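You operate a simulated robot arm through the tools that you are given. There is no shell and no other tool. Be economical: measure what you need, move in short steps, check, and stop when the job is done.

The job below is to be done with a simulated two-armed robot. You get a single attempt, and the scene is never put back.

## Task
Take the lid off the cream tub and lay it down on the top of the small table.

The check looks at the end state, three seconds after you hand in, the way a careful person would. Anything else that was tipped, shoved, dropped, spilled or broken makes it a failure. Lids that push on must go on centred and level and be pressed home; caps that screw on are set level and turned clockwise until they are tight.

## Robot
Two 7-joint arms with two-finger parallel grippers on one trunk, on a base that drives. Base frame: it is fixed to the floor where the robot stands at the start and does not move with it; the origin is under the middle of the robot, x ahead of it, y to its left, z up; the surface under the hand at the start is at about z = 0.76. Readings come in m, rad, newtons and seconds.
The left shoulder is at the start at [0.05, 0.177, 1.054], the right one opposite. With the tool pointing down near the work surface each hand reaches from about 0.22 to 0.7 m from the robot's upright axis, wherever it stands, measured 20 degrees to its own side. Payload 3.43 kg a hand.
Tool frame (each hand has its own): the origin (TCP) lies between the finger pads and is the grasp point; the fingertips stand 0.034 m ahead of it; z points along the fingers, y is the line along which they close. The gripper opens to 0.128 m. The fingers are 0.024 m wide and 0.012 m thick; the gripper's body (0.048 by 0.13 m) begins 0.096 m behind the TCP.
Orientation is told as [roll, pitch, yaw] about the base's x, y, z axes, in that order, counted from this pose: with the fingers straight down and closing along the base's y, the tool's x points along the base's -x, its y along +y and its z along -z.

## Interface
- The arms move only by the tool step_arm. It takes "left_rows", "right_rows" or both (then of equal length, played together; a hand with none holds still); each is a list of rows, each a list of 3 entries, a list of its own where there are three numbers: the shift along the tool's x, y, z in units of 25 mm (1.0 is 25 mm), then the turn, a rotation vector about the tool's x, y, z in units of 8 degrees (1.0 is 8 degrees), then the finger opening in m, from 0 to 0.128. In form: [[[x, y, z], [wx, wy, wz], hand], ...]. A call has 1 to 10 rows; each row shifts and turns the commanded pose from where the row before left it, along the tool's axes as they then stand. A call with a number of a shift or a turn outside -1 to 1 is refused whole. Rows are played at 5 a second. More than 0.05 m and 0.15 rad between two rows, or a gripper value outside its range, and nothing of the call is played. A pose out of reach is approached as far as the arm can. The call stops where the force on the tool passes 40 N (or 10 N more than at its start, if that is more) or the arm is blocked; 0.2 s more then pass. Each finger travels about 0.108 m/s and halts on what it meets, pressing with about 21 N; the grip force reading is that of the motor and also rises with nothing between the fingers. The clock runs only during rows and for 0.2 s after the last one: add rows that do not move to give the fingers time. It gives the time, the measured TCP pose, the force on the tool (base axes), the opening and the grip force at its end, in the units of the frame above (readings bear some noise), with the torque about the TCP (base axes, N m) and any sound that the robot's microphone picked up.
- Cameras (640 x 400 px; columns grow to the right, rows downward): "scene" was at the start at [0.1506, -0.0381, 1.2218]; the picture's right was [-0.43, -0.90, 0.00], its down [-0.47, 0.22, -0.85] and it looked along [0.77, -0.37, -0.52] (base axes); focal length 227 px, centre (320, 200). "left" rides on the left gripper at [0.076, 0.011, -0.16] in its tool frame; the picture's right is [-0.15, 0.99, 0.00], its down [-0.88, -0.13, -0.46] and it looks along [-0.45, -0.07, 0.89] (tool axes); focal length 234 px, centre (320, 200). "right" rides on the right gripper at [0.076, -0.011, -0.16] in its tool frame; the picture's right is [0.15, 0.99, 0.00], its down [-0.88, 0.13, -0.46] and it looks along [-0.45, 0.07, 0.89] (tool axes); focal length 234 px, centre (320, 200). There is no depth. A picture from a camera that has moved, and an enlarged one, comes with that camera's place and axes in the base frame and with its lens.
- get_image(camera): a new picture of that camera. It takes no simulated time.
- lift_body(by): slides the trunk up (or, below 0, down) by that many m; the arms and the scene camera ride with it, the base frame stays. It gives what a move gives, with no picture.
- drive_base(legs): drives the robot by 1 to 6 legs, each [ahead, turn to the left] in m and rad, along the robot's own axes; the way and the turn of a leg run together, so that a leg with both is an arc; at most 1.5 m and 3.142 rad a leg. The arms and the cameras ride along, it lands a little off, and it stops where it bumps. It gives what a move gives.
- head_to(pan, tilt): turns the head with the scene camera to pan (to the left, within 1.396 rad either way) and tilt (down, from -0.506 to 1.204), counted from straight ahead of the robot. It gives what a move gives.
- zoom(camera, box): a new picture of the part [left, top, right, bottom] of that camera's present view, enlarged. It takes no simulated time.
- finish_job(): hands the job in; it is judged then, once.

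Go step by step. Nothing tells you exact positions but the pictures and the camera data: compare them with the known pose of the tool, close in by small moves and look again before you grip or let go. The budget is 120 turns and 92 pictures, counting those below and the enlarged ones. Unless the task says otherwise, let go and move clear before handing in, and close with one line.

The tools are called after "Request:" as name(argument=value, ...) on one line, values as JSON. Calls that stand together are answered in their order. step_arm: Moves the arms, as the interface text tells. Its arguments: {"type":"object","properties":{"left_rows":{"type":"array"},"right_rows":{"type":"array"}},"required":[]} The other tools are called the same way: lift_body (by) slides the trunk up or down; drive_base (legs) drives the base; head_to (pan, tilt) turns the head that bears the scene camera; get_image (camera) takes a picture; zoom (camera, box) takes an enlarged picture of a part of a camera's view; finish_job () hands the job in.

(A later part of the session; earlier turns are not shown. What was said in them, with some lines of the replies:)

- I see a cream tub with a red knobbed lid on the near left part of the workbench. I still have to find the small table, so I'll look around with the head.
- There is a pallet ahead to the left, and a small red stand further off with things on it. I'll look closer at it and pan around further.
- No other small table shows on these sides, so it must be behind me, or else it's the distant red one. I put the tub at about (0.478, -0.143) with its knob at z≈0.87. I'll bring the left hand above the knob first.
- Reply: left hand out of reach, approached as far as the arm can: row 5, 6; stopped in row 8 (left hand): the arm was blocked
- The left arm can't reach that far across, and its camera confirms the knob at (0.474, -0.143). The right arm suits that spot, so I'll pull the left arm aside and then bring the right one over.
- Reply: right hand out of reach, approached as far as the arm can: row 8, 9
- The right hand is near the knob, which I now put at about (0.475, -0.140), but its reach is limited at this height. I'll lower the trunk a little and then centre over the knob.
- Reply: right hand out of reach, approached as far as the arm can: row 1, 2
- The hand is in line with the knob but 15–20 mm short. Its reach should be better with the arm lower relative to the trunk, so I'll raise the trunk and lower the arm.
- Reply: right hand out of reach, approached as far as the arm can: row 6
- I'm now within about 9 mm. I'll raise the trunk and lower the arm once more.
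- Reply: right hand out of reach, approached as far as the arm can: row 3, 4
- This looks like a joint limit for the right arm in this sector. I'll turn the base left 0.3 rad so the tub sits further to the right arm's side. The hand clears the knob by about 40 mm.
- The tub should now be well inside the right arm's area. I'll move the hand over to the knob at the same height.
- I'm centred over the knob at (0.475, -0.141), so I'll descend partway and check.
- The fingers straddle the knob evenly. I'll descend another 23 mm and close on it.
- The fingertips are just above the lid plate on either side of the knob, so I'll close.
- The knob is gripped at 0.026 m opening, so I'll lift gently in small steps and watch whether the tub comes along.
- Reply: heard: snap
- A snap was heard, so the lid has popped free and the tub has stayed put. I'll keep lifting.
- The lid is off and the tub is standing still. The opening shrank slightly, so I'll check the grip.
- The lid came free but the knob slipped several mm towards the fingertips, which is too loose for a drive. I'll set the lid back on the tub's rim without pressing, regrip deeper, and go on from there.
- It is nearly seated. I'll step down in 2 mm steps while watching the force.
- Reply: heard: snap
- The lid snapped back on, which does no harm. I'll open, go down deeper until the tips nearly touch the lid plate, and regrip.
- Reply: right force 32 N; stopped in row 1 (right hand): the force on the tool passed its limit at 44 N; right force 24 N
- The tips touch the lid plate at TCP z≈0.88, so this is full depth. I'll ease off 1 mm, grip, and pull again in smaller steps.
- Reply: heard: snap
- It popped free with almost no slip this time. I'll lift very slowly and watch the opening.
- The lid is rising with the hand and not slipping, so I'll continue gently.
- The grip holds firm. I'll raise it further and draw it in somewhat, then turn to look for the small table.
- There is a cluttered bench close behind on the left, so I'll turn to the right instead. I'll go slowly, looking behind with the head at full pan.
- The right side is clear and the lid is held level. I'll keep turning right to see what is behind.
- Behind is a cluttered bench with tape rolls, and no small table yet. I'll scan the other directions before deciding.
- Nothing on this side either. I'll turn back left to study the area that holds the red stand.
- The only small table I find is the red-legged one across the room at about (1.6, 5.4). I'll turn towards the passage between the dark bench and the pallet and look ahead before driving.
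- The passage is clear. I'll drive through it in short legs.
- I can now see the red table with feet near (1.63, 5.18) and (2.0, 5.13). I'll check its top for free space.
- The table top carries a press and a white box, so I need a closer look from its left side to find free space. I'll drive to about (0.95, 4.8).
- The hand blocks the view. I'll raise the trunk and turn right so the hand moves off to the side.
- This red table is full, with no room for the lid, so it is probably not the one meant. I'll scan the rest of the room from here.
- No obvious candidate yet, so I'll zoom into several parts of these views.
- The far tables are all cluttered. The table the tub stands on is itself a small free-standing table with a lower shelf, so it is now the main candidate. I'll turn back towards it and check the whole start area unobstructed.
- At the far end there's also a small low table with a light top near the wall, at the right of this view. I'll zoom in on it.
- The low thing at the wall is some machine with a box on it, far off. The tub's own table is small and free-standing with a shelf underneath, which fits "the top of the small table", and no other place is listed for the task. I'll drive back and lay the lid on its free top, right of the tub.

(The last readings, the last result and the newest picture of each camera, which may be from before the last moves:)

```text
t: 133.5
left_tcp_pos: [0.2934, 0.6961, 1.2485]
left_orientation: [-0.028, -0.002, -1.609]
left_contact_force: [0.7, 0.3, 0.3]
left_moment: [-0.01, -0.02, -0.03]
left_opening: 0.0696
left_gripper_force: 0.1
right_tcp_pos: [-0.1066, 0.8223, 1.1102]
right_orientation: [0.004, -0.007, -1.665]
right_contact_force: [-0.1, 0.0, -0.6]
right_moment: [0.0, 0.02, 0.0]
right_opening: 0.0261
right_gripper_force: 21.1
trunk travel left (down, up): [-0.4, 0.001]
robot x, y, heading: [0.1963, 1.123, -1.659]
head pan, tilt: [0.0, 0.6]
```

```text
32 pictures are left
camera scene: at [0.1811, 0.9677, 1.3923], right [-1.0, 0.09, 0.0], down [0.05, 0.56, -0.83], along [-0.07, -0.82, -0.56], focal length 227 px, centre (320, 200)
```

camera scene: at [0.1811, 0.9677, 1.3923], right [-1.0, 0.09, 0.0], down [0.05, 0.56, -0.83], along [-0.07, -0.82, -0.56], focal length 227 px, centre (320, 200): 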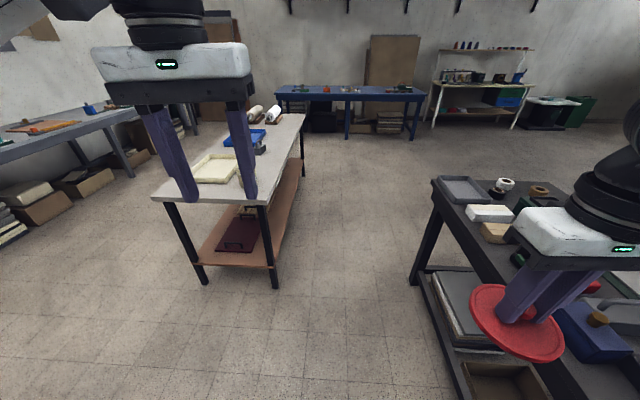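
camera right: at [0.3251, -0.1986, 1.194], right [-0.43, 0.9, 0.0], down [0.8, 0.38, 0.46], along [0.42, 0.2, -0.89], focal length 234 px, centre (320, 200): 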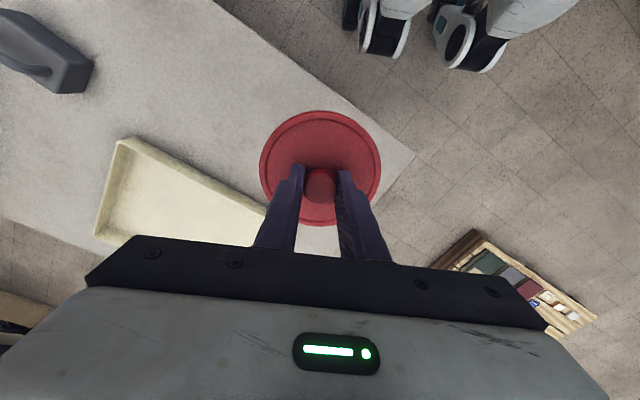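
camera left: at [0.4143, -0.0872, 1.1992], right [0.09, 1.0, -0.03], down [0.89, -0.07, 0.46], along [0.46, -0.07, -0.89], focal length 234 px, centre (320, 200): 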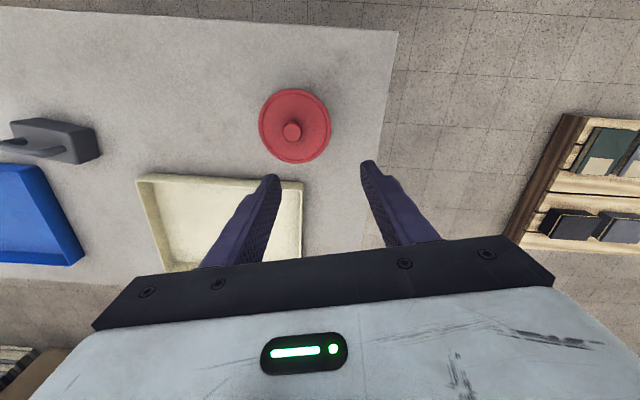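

The path is clear. I'll drive back to the starting spot and turn to face the table.

Request:
drive_base(legs=[[0, -0.085], [0.6, 0], [0.52, 0], [0, 0.6], [0, 0.6], [0, 0.54]])

Request:
head_to(pan=-0.45, tilt=0.75)

Request:
get_image(camera="scene")

```text
t: 144.8
left_tcp_pos: [0.421, 0.1518, 1.2486]
left_orientation: [-0.028, -0.001, 0.04]
left_contact_force: [-0.7, 0.4, -0.3]
left_moment: [0.02, 0.01, 0.0]
left_opening: 0.0702
left_gripper_force: 0.0
right_tcp_pos: [0.3245, -0.2575, 1.1112]
right_orientation: [0.004, -0.009, -0.018]
right_contact_force: [-0.3, -0.9, -1.0]
right_moment: [-0.04, -0.02, 0.01]
right_opening: 0.0261
right_gripper_force: 21.0
trunk travel left (down, up): [-0.4, 0.001]
robot x, y, heading: [-0.0008, 0.0202, -0.014]
head pan, tilt: [0.0, 0.6]
```

```text
t: 145.7
left_tcp_pos: [0.4215, 0.1512, 1.2489]
left_orientation: [-0.027, -0.003, 0.037]
left_contact_force: [-1.2, 0.3, -1.3]
left_moment: [-0.02, -0.06, 0.0]
left_opening: 0.0699
left_gripper_force: 0.2
right_tcp_pos: [0.3248, -0.2583, 1.1095]
right_orientation: [0.004, -0.009, -0.017]
right_contact_force: [0.2, 0.4, 0.0]
right_moment: [0.02, -0.03, 0.02]
right_opening: 0.0261
right_gripper_force: 21.3
trunk travel left (down, up): [-0.4, 0.001]
robot x, y, heading: [-0.0059, 0.017, -0.012]
head pan, tilt: [-0.45, 0.75]
```

```text
31 pictures are left
camera scene: at [0.1432, -0.016, 1.3794], right [-0.44, -0.9, 0.0], down [-0.61, 0.3, -0.73], along [0.66, -0.33, -0.68], focal length 227 px, centre (320, 200)
```

scene: 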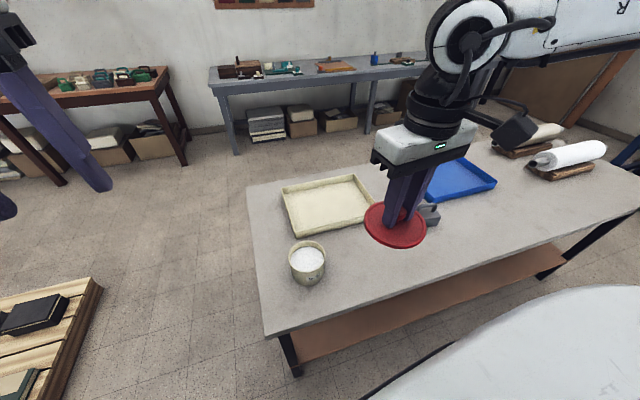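

I'm back in place, with the tub still at (0.483, -0.144). The free spot for the lid is about (0.42, -0.33). I'll move the hand over it, then lower the trunk.

Request:
step_arm(right_rows=[[[-0.3, -0.2, 0], [0, 0, 0], 0.0], [[-0.5, -0.4, 0], [0, 0, 0], 0.0], [[-0.5, -0.4, 0], [0, 0, 0], 0.0], [[-0.5, -0.4, 0], [0, 0, 0], 0.0], [[-0.5, -0.4, 0], [0, 0, 0], 0.0], [[-0.5, -0.4, 0], [0, 0, 0], 0.0], [[-0.5, -0.4, 0], [0, 0, 0], 0.0], [[-0.3, -0.2, 0], [0, 0, 0], 0.0], [[0, 0, 0], [0, 0, 0], 0.0]])

Request:
lift_body(by=-0.15)

Request:
get_image(camera="scene")

Request:
get_image(camera="right")

```text
t: 147.7
left_tcp_pos: [0.4198, 0.1513, 1.2478]
left_orientation: [-0.027, -0.002, 0.037]
left_contact_force: [0.5, 0.7, 0.0]
left_moment: [0.02, 0.0, -0.02]
left_opening: 0.0698
left_gripper_force: 0.0
right_tcp_pos: [0.4141, -0.3295, 1.1108]
right_orientation: [0.004, -0.011, -0.018]
right_contact_force: [0.7, 0.0, -0.3]
right_moment: [0.0, 0.01, -0.01]
right_opening: 0.0264
right_gripper_force: 20.8
trunk travel left (down, up): [-0.4, 0.001]
robot x, y, heading: [0.0007, 0.0177, -0.011]
head pan, tilt: [-0.45, 0.75]
```

```text
t: 149.4
left_tcp_pos: [0.422, 0.1514, 1.0987]
left_orientation: [-0.029, -0.001, 0.038]
left_contact_force: [-0.2, 0.5, -0.8]
left_moment: [-0.02, -0.02, 0.0]
left_opening: 0.0702
left_gripper_force: 0.2
right_tcp_pos: [0.4135, -0.3292, 0.9603]
right_orientation: [0.002, -0.009, -0.017]
right_contact_force: [0.3, 1.3, -1.0]
right_moment: [0.02, 0.01, -0.03]
right_opening: 0.0262
right_gripper_force: 21.0
trunk travel left (down, up): [-0.25, 0.151]
robot x, y, heading: [-0.0004, 0.0219, -0.009]
head pan, tilt: [-0.45, 0.75]
```

```text
30 pictures are left
camera scene: at [0.1431, -0.016, 1.2294], right [-0.45, -0.9, 0.0], down [-0.61, 0.3, -0.73], along [0.65, -0.33, -0.68], focal length 227 px, centre (320, 200)
```

scene: 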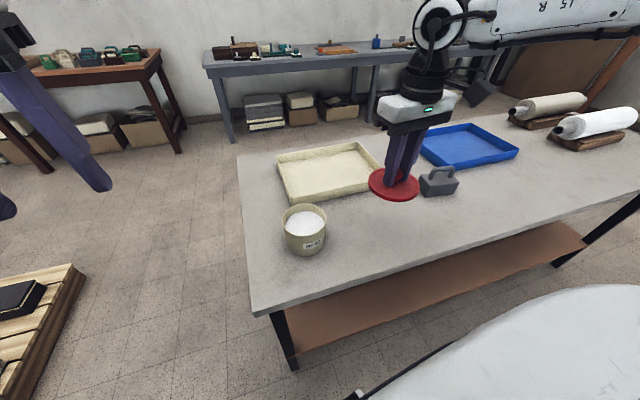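

```text
29 pictures are left
camera right: at [0.3373, -0.3386, 1.1191], right [-0.13, 0.99, 0.0], down [0.88, 0.11, 0.46], along [0.46, 0.06, -0.89], focal length 234 px, centre (320, 200)
```

right: 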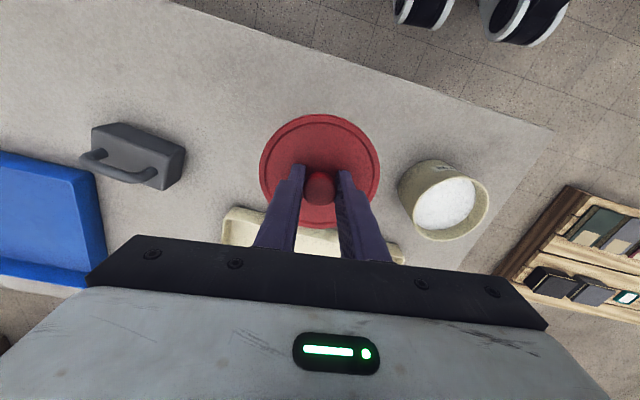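

The hand is over free space between the tub, tray and iron. I'll lower it to just above the surface.

Request:
step_arm(right_rows=[[[0, 0, 0.4], [0, 0, 0], 0.0], [[0, 0, 0.55], [0, 0, 0], 0.0], [[0, 0, 0.55], [0, 0, 0], 0.0], [[0, 0, 0.55], [0, 0, 0], 0.0], [[0, 0, 0.55], [0, 0, 0], 0.0], [[0, 0, 0.55], [0, 0, 0], 0.0], [[0, 0, 0.55], [0, 0, 0], 0.0], [[0, 0, 0.55], [0, 0, 0], 0.0], [[0, 0, 0.4], [0, 0, 0], 0.0], [[0, 0, 0], [0, 0, 0], 0.0]])

Request:
zoom(camera="scene", box=[310, 140, 470, 260])

```text
t: 151.6
left_tcp_pos: [0.4216, 0.1516, 1.0977]
left_orientation: [-0.029, -0.002, 0.037]
left_contact_force: [-0.1, -0.8, 0.2]
left_moment: [0.0, 0.02, -0.01]
left_opening: 0.0702
left_gripper_force: 0.1
right_tcp_pos: [0.4143, -0.3281, 0.8436]
right_orientation: [0.004, -0.01, -0.017]
right_contact_force: [0.0, -0.5, -1.1]
right_moment: [-0.02, 0.0, 0.03]
right_opening: 0.0263
right_gripper_force: 20.7
trunk travel left (down, up): [-0.25, 0.151]
robot x, y, heading: [0.0002, 0.0212, -0.006]
head pan, tilt: [-0.45, 0.75]
```

```text
3.33 times, centred on (390, 200) of scene
camera zoom: at [0.1432, -0.0161, 1.2294], right [-0.45, -0.9, 0.0], down [-0.61, 0.3, -0.73], along [0.65, -0.33, -0.68], focal length 757 px, centre (87, 200)
```

zoom: 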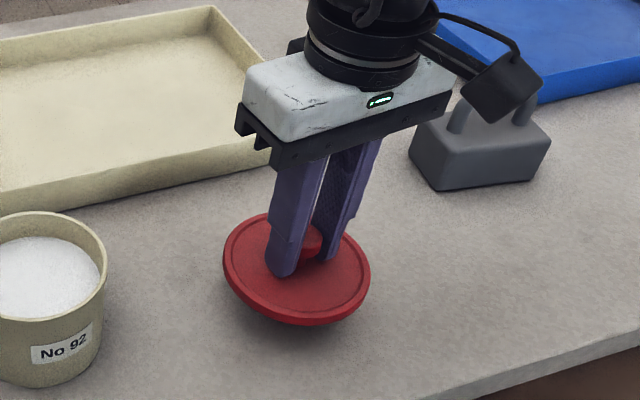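

It's about 2–3 cm above the surface, so I'll go down gently.

Request:
step_arm(right_rows=[[[0, 0, 0.25], [0, 0, 0], 0.0], [[0, 0, 0.25], [0, 0, 0], 0.0], [[0, 0, 0.25], [0, 0, 0], 0.0], [[0, 0, 0.15], [0, 0, 0], 0.0], [[0, 0, 0], [0, 0, 0], 0.0]])

Request:
zoom(camera="scene", box=[310, 140, 470, 260])

```text
t: 152.8
left_tcp_pos: [0.4223, 0.1502, 1.0985]
left_orientation: [-0.028, -0.002, 0.04]
left_contact_force: [0.4, 0.7, -0.5]
left_moment: [0.02, 0.01, 0.03]
left_opening: 0.0701
left_gripper_force: 0.1
right_tcp_pos: [0.414, -0.3291, 0.8212]
right_orientation: [0.003, -0.009, -0.016]
right_contact_force: [-0.9, 0.4, -0.9]
right_moment: [0.02, -0.01, 0.0]
right_opening: 0.026
right_gripper_force: 20.3
trunk travel left (down, up): [-0.25, 0.151]
robot x, y, heading: [0.0018, 0.0242, -0.019]
head pan, tilt: [-0.45, 0.75]
```

```text
3.33 times, centred on (390, 200) of scene
camera zoom: at [0.1432, -0.0161, 1.2294], right [-0.45, -0.9, 0.0], down [-0.61, 0.3, -0.73], along [0.65, -0.33, -0.68], focal length 757 px, centre (87, 200)
```

zoom: 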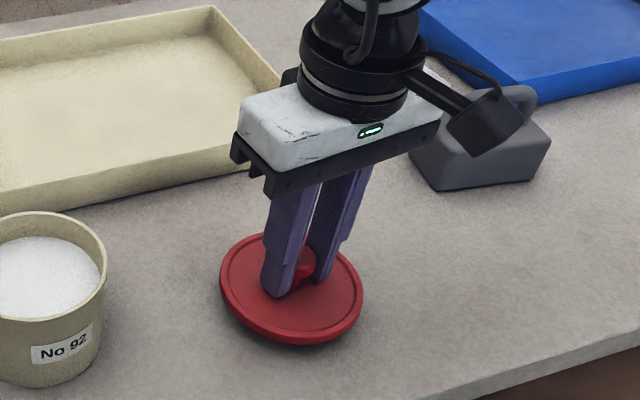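

Request:
step_arm(right_rows=[[[0, 0, 0.15], [0, 0, 0], 0.0], [[0, 0, 0.1], [0, 0, 0], 0.0], [[0, 0, 0], [0, 0, 0], 0.0]])

Request:
step_arm(right_rows=[[[0, 0, 0.1], [0, 0, 0], 0.0], [[0, 0, 0], [0, 0, 0], 0.0]])

Request:
zoom(camera="scene", box=[310, 140, 470, 260])

```text
t: 153.6
left_tcp_pos: [0.4212, 0.1507, 1.0996]
left_orientation: [-0.028, -0.001, 0.038]
left_contact_force: [-0.5, 0.6, 0.8]
left_moment: [0.0, 0.0, 0.0]
left_opening: 0.0699
left_gripper_force: 0.0
right_tcp_pos: [0.4157, -0.3288, 0.815]
right_orientation: [0.003, -0.009, -0.018]
right_contact_force: [-0.5, 0.5, -0.2]
right_moment: [0.0, -0.01, -0.01]
right_opening: 0.026
right_gripper_force: 20.9
trunk travel left (down, up): [-0.25, 0.151]
robot x, y, heading: [-0.0019, 0.0223, -0.016]
head pan, tilt: [-0.45, 0.75]
```

```text
t: 154.2
left_tcp_pos: [0.4222, 0.1519, 1.0985]
left_orientation: [-0.027, -0.002, 0.038]
left_contact_force: [0.6, 0.7, 0.1]
left_moment: [0.0, 0.0, 0.01]
left_opening: 0.0697
left_gripper_force: 0.0
right_tcp_pos: [0.4158, -0.3299, 0.8112]
right_orientation: [0.004, -0.009, -0.018]
right_contact_force: [-0.9, -1.3, -0.2]
right_moment: [0.0, -0.01, 0.01]
right_opening: 0.0262
right_gripper_force: 21.0
trunk travel left (down, up): [-0.25, 0.151]
robot x, y, heading: [-0.0005, 0.0242, -0.014]
head pan, tilt: [-0.45, 0.75]
```

```text
3.33 times, centred on (390, 200) of scene
camera zoom: at [0.1432, -0.0161, 1.2294], right [-0.45, -0.9, 0.0], down [-0.61, 0.3, -0.73], along [0.65, -0.33, -0.68], focal length 757 px, centre (87, 200)
```

zoom: 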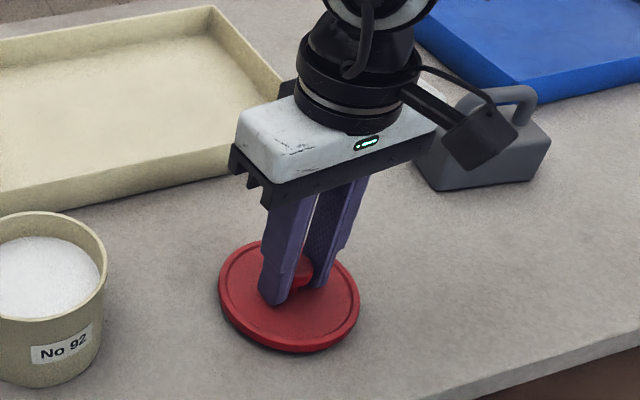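

No contact yet, so I'll continue in small steps.

Request:
step_arm(right_rows=[[[0, 0, 0.1], [0, 0, 0], 0.0], [[0, 0, 0], [0, 0, 0], 0.0]])

Request:
step_arm(right_rows=[[[0, 0, 0.08], [0, 0, 0], 0.0], [[0, 0, 0], [0, 0, 0], 0.0]])

```text
t: 154.8
left_tcp_pos: [0.4204, 0.1516, 1.0986]
left_orientation: [-0.028, -0.002, 0.039]
left_contact_force: [0.8, -0.4, -0.7]
left_moment: [0.0, 0.02, 0.01]
left_opening: 0.0701
left_gripper_force: 0.0
right_tcp_pos: [0.4162, -0.3286, 0.8093]
right_orientation: [0.003, -0.01, -0.018]
right_contact_force: [1.2, 0.3, -0.6]
right_moment: [-0.03, 0.02, 0.01]
right_opening: 0.0261
right_gripper_force: 21.3
trunk travel left (down, up): [-0.25, 0.151]
robot x, y, heading: [-0.0035, 0.0193, -0.007]
head pan, tilt: [-0.45, 0.75]
```

```text
t: 155.4
left_tcp_pos: [0.4205, 0.1517, 1.0988]
left_orientation: [-0.028, -0.001, 0.039]
left_contact_force: [-0.8, -0.2, -0.1]
left_moment: [0.02, -0.02, -0.01]
left_opening: 0.0699
left_gripper_force: 0.1
right_tcp_pos: [0.416, -0.3284, 0.8084]
right_orientation: [0.004, -0.007, -0.018]
right_contact_force: [-0.2, 0.4, -0.7]
right_moment: [-0.01, 0.02, -0.02]
right_opening: 0.0262
right_gripper_force: 20.9
trunk travel left (down, up): [-0.25, 0.151]
robot x, y, heading: [0.0014, 0.0229, -0.01]
head pan, tilt: [-0.45, 0.75]
```

Request:
step_arm(right_rows=[[[0, 0, 0.08], [0, 0, 0], 0.0], [[0, 0, 0], [0, 0, 0], 0.0]])

Request:
step_arm(right_rows=[[[0, 0, 0.08], [0, 0, 0], 0.0], [[0, 0, 0], [0, 0, 0], 0.0]])

Request:
zoom(camera="scene", box=[340, 190, 430, 250])

```text
t: 156.0
left_tcp_pos: [0.4205, 0.152, 1.0986]
left_orientation: [-0.027, -0.002, 0.038]
left_contact_force: [-0.4, -0.3, -0.8]
left_moment: [0.01, 0.01, 0.01]
left_opening: 0.0701
left_gripper_force: 0.1
right_tcp_pos: [0.4162, -0.3289, 0.8057]
right_orientation: [0.005, -0.01, -0.018]
right_contact_force: [1.2, 0.6, -0.9]
right_moment: [0.0, -0.03, 0.0]
right_opening: 0.0262
right_gripper_force: 20.8
trunk travel left (down, up): [-0.25, 0.151]
robot x, y, heading: [0.0018, 0.0211, -0.015]
head pan, tilt: [-0.45, 0.75]
```

```text
t: 156.6
left_tcp_pos: [0.4209, 0.1517, 1.0999]
left_orientation: [-0.029, -0.002, 0.039]
left_contact_force: [-0.1, -0.4, -0.3]
left_moment: [-0.01, 0.0, -0.01]
left_opening: 0.0699
left_gripper_force: 0.1
right_tcp_pos: [0.4155, -0.3286, 0.8051]
right_orientation: [0.003, -0.009, -0.018]
right_contact_force: [-1.5, -0.5, 2.4]
right_moment: [0.07, 0.08, 0.0]
right_opening: 0.0261
right_gripper_force: 20.3
trunk travel left (down, up): [-0.25, 0.151]
robot x, y, heading: [-0.0051, 0.02, -0.006]
head pan, tilt: [-0.45, 0.75]
```

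```text
6.67 times, centred on (385, 220) of scene
camera zoom: at [0.1429, -0.0159, 1.2294], right [-0.45, -0.9, 0.0], down [-0.61, 0.3, -0.73], along [0.65, -0.33, -0.68], focal length 1514 px, centre (-113, 67)
```

zoom: 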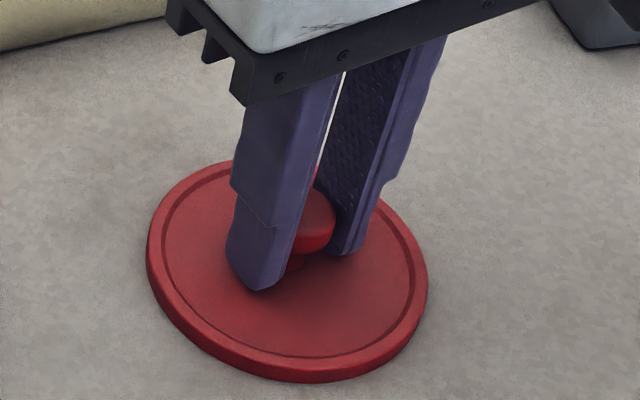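

The lid has touched down at about 2–3 N. One more millimetre to seat it, then I'll open slowly.

Request:
step_arm(right_rows=[[[0, 0, 0.04], [0, 0, 0], 0.0], [[0, 0, 0], [0, 0, 0], 0.026], [[0, 0, 0], [0, 0, 0], 0.032], [[0, 0, 0], [0, 0, 0], 0.045], [[0, 0, 0], [0, 0, 0], 0.06], [[0, 0, 0], [0, 0, 0], 0.06]])

Request:
zoom(camera="scene", box=[310, 140, 470, 260])

```text
t: 158.0
left_tcp_pos: [0.4192, 0.1528, 1.0996]
left_orientation: [-0.028, -0.002, 0.041]
left_contact_force: [0.5, 0.6, 0.7]
left_moment: [-0.01, 0.01, 0.01]
left_opening: 0.0701
left_gripper_force: 0.1
right_tcp_pos: [0.4144, -0.3284, 0.8034]
right_orientation: [0.004, -0.01, -0.019]
right_contact_force: [0.1, 2.7, 9.4]
right_moment: [-0.06, 0.03, 0.02]
right_opening: 0.0577
right_gripper_force: 0.1
trunk travel left (down, up): [-0.25, 0.151]
robot x, y, heading: [-0.0025, 0.0193, -0.015]
head pan, tilt: [-0.45, 0.75]
```

```text
3.33 times, centred on (390, 200) of scene
camera zoom: at [0.1427, -0.0154, 1.2295], right [-0.45, -0.9, 0.0], down [-0.61, 0.3, -0.73], along [0.66, -0.33, -0.68], focal length 757 px, centre (87, 200)
```

zoom: 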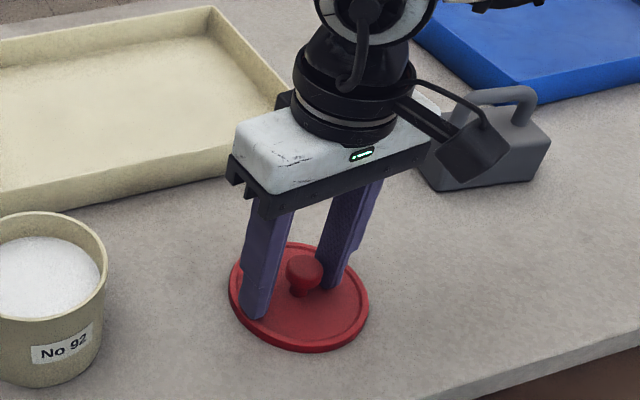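

The lid is released and lying flat. I'll rise clear straight up.

Request:
step_arm(right_rows=[[[0, 0, -0.3], [0, 0, 0], 0.06], [[0, 0, -0.6], [0, 0, 0], 0.06], [[0, 0, -0.8], [0, 0, 0], 0.06], [[0, 0, -0.9], [0, 0, 0], 0.06], [[0, 0, -0.9], [0, 0, 0], 0.06], [[0, 0, -0.9], [0, 0, 0], 0.06], [[0, 0, -0.9], [0, 0, 0], 0.06], [[0, 0, -0.9], [0, 0, 0], 0.06], [[0, 0, -0.9], [0, 0, 0], 0.06], [[0, 0, 0], [0, 0, 0], 0.06]])

Request:
get_image(camera="scene")

Request:
zoom(camera="scene", box=[260, 130, 480, 290])

```text
t: 160.2
left_tcp_pos: [0.4207, 0.1519, 1.0991]
left_orientation: [-0.028, -0.001, 0.038]
left_contact_force: [-1.2, -0.6, 0.0]
left_moment: [0.0, 0.01, -0.02]
left_opening: 0.07
left_gripper_force: 0.2
right_tcp_pos: [0.4142, -0.3294, 0.9808]
right_orientation: [0.004, -0.008, -0.017]
right_contact_force: [-0.4, 0.5, -0.2]
right_moment: [0.04, 0.02, 0.01]
right_opening: 0.0601
right_gripper_force: 0.0
trunk travel left (down, up): [-0.25, 0.151]
robot x, y, heading: [-0.0001, 0.0219, -0.012]
head pan, tilt: [-0.45, 0.75]
```

```text
23 pictures are left
camera scene: at [0.1432, -0.0161, 1.2293], right [-0.45, -0.9, 0.0], down [-0.61, 0.3, -0.73], along [0.65, -0.33, -0.68], focal length 227 px, centre (320, 200)
```

scene: 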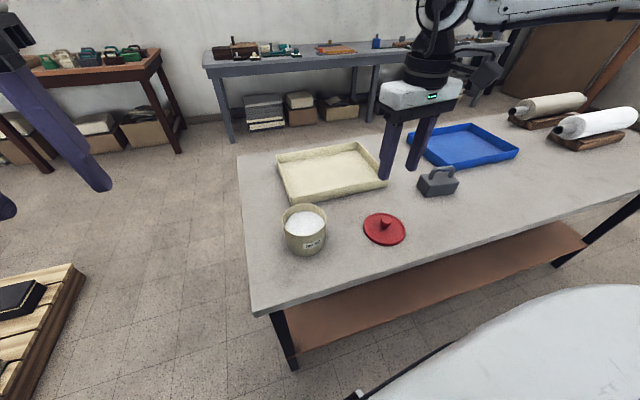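

```text
2.50 times, centred on (370, 210) of scene
camera zoom: at [0.1432, -0.0161, 1.2293], right [-0.45, -0.9, 0.0], down [-0.61, 0.3, -0.73], along [0.65, -0.33, -0.68], focal length 568 px, centre (195, 175)
```

zoom: 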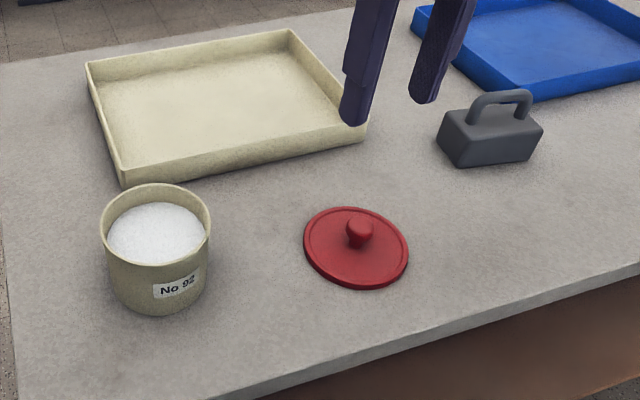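

The lid lies flat on the table top. The tub is upright with its contents in it, nothing else has been disturbed, and both hands are clear, so I'm handing in.

Request:
finish_job()

```text
The job is handed in.
```

I took the lid off the cream tub and laid it flat, knob up, on the top of the table the tub stands on; the tub is still upright and full. I took that table to be "the small table", but the job didn't say which one. A smaller red-legged table across the room had no free space for the lid.
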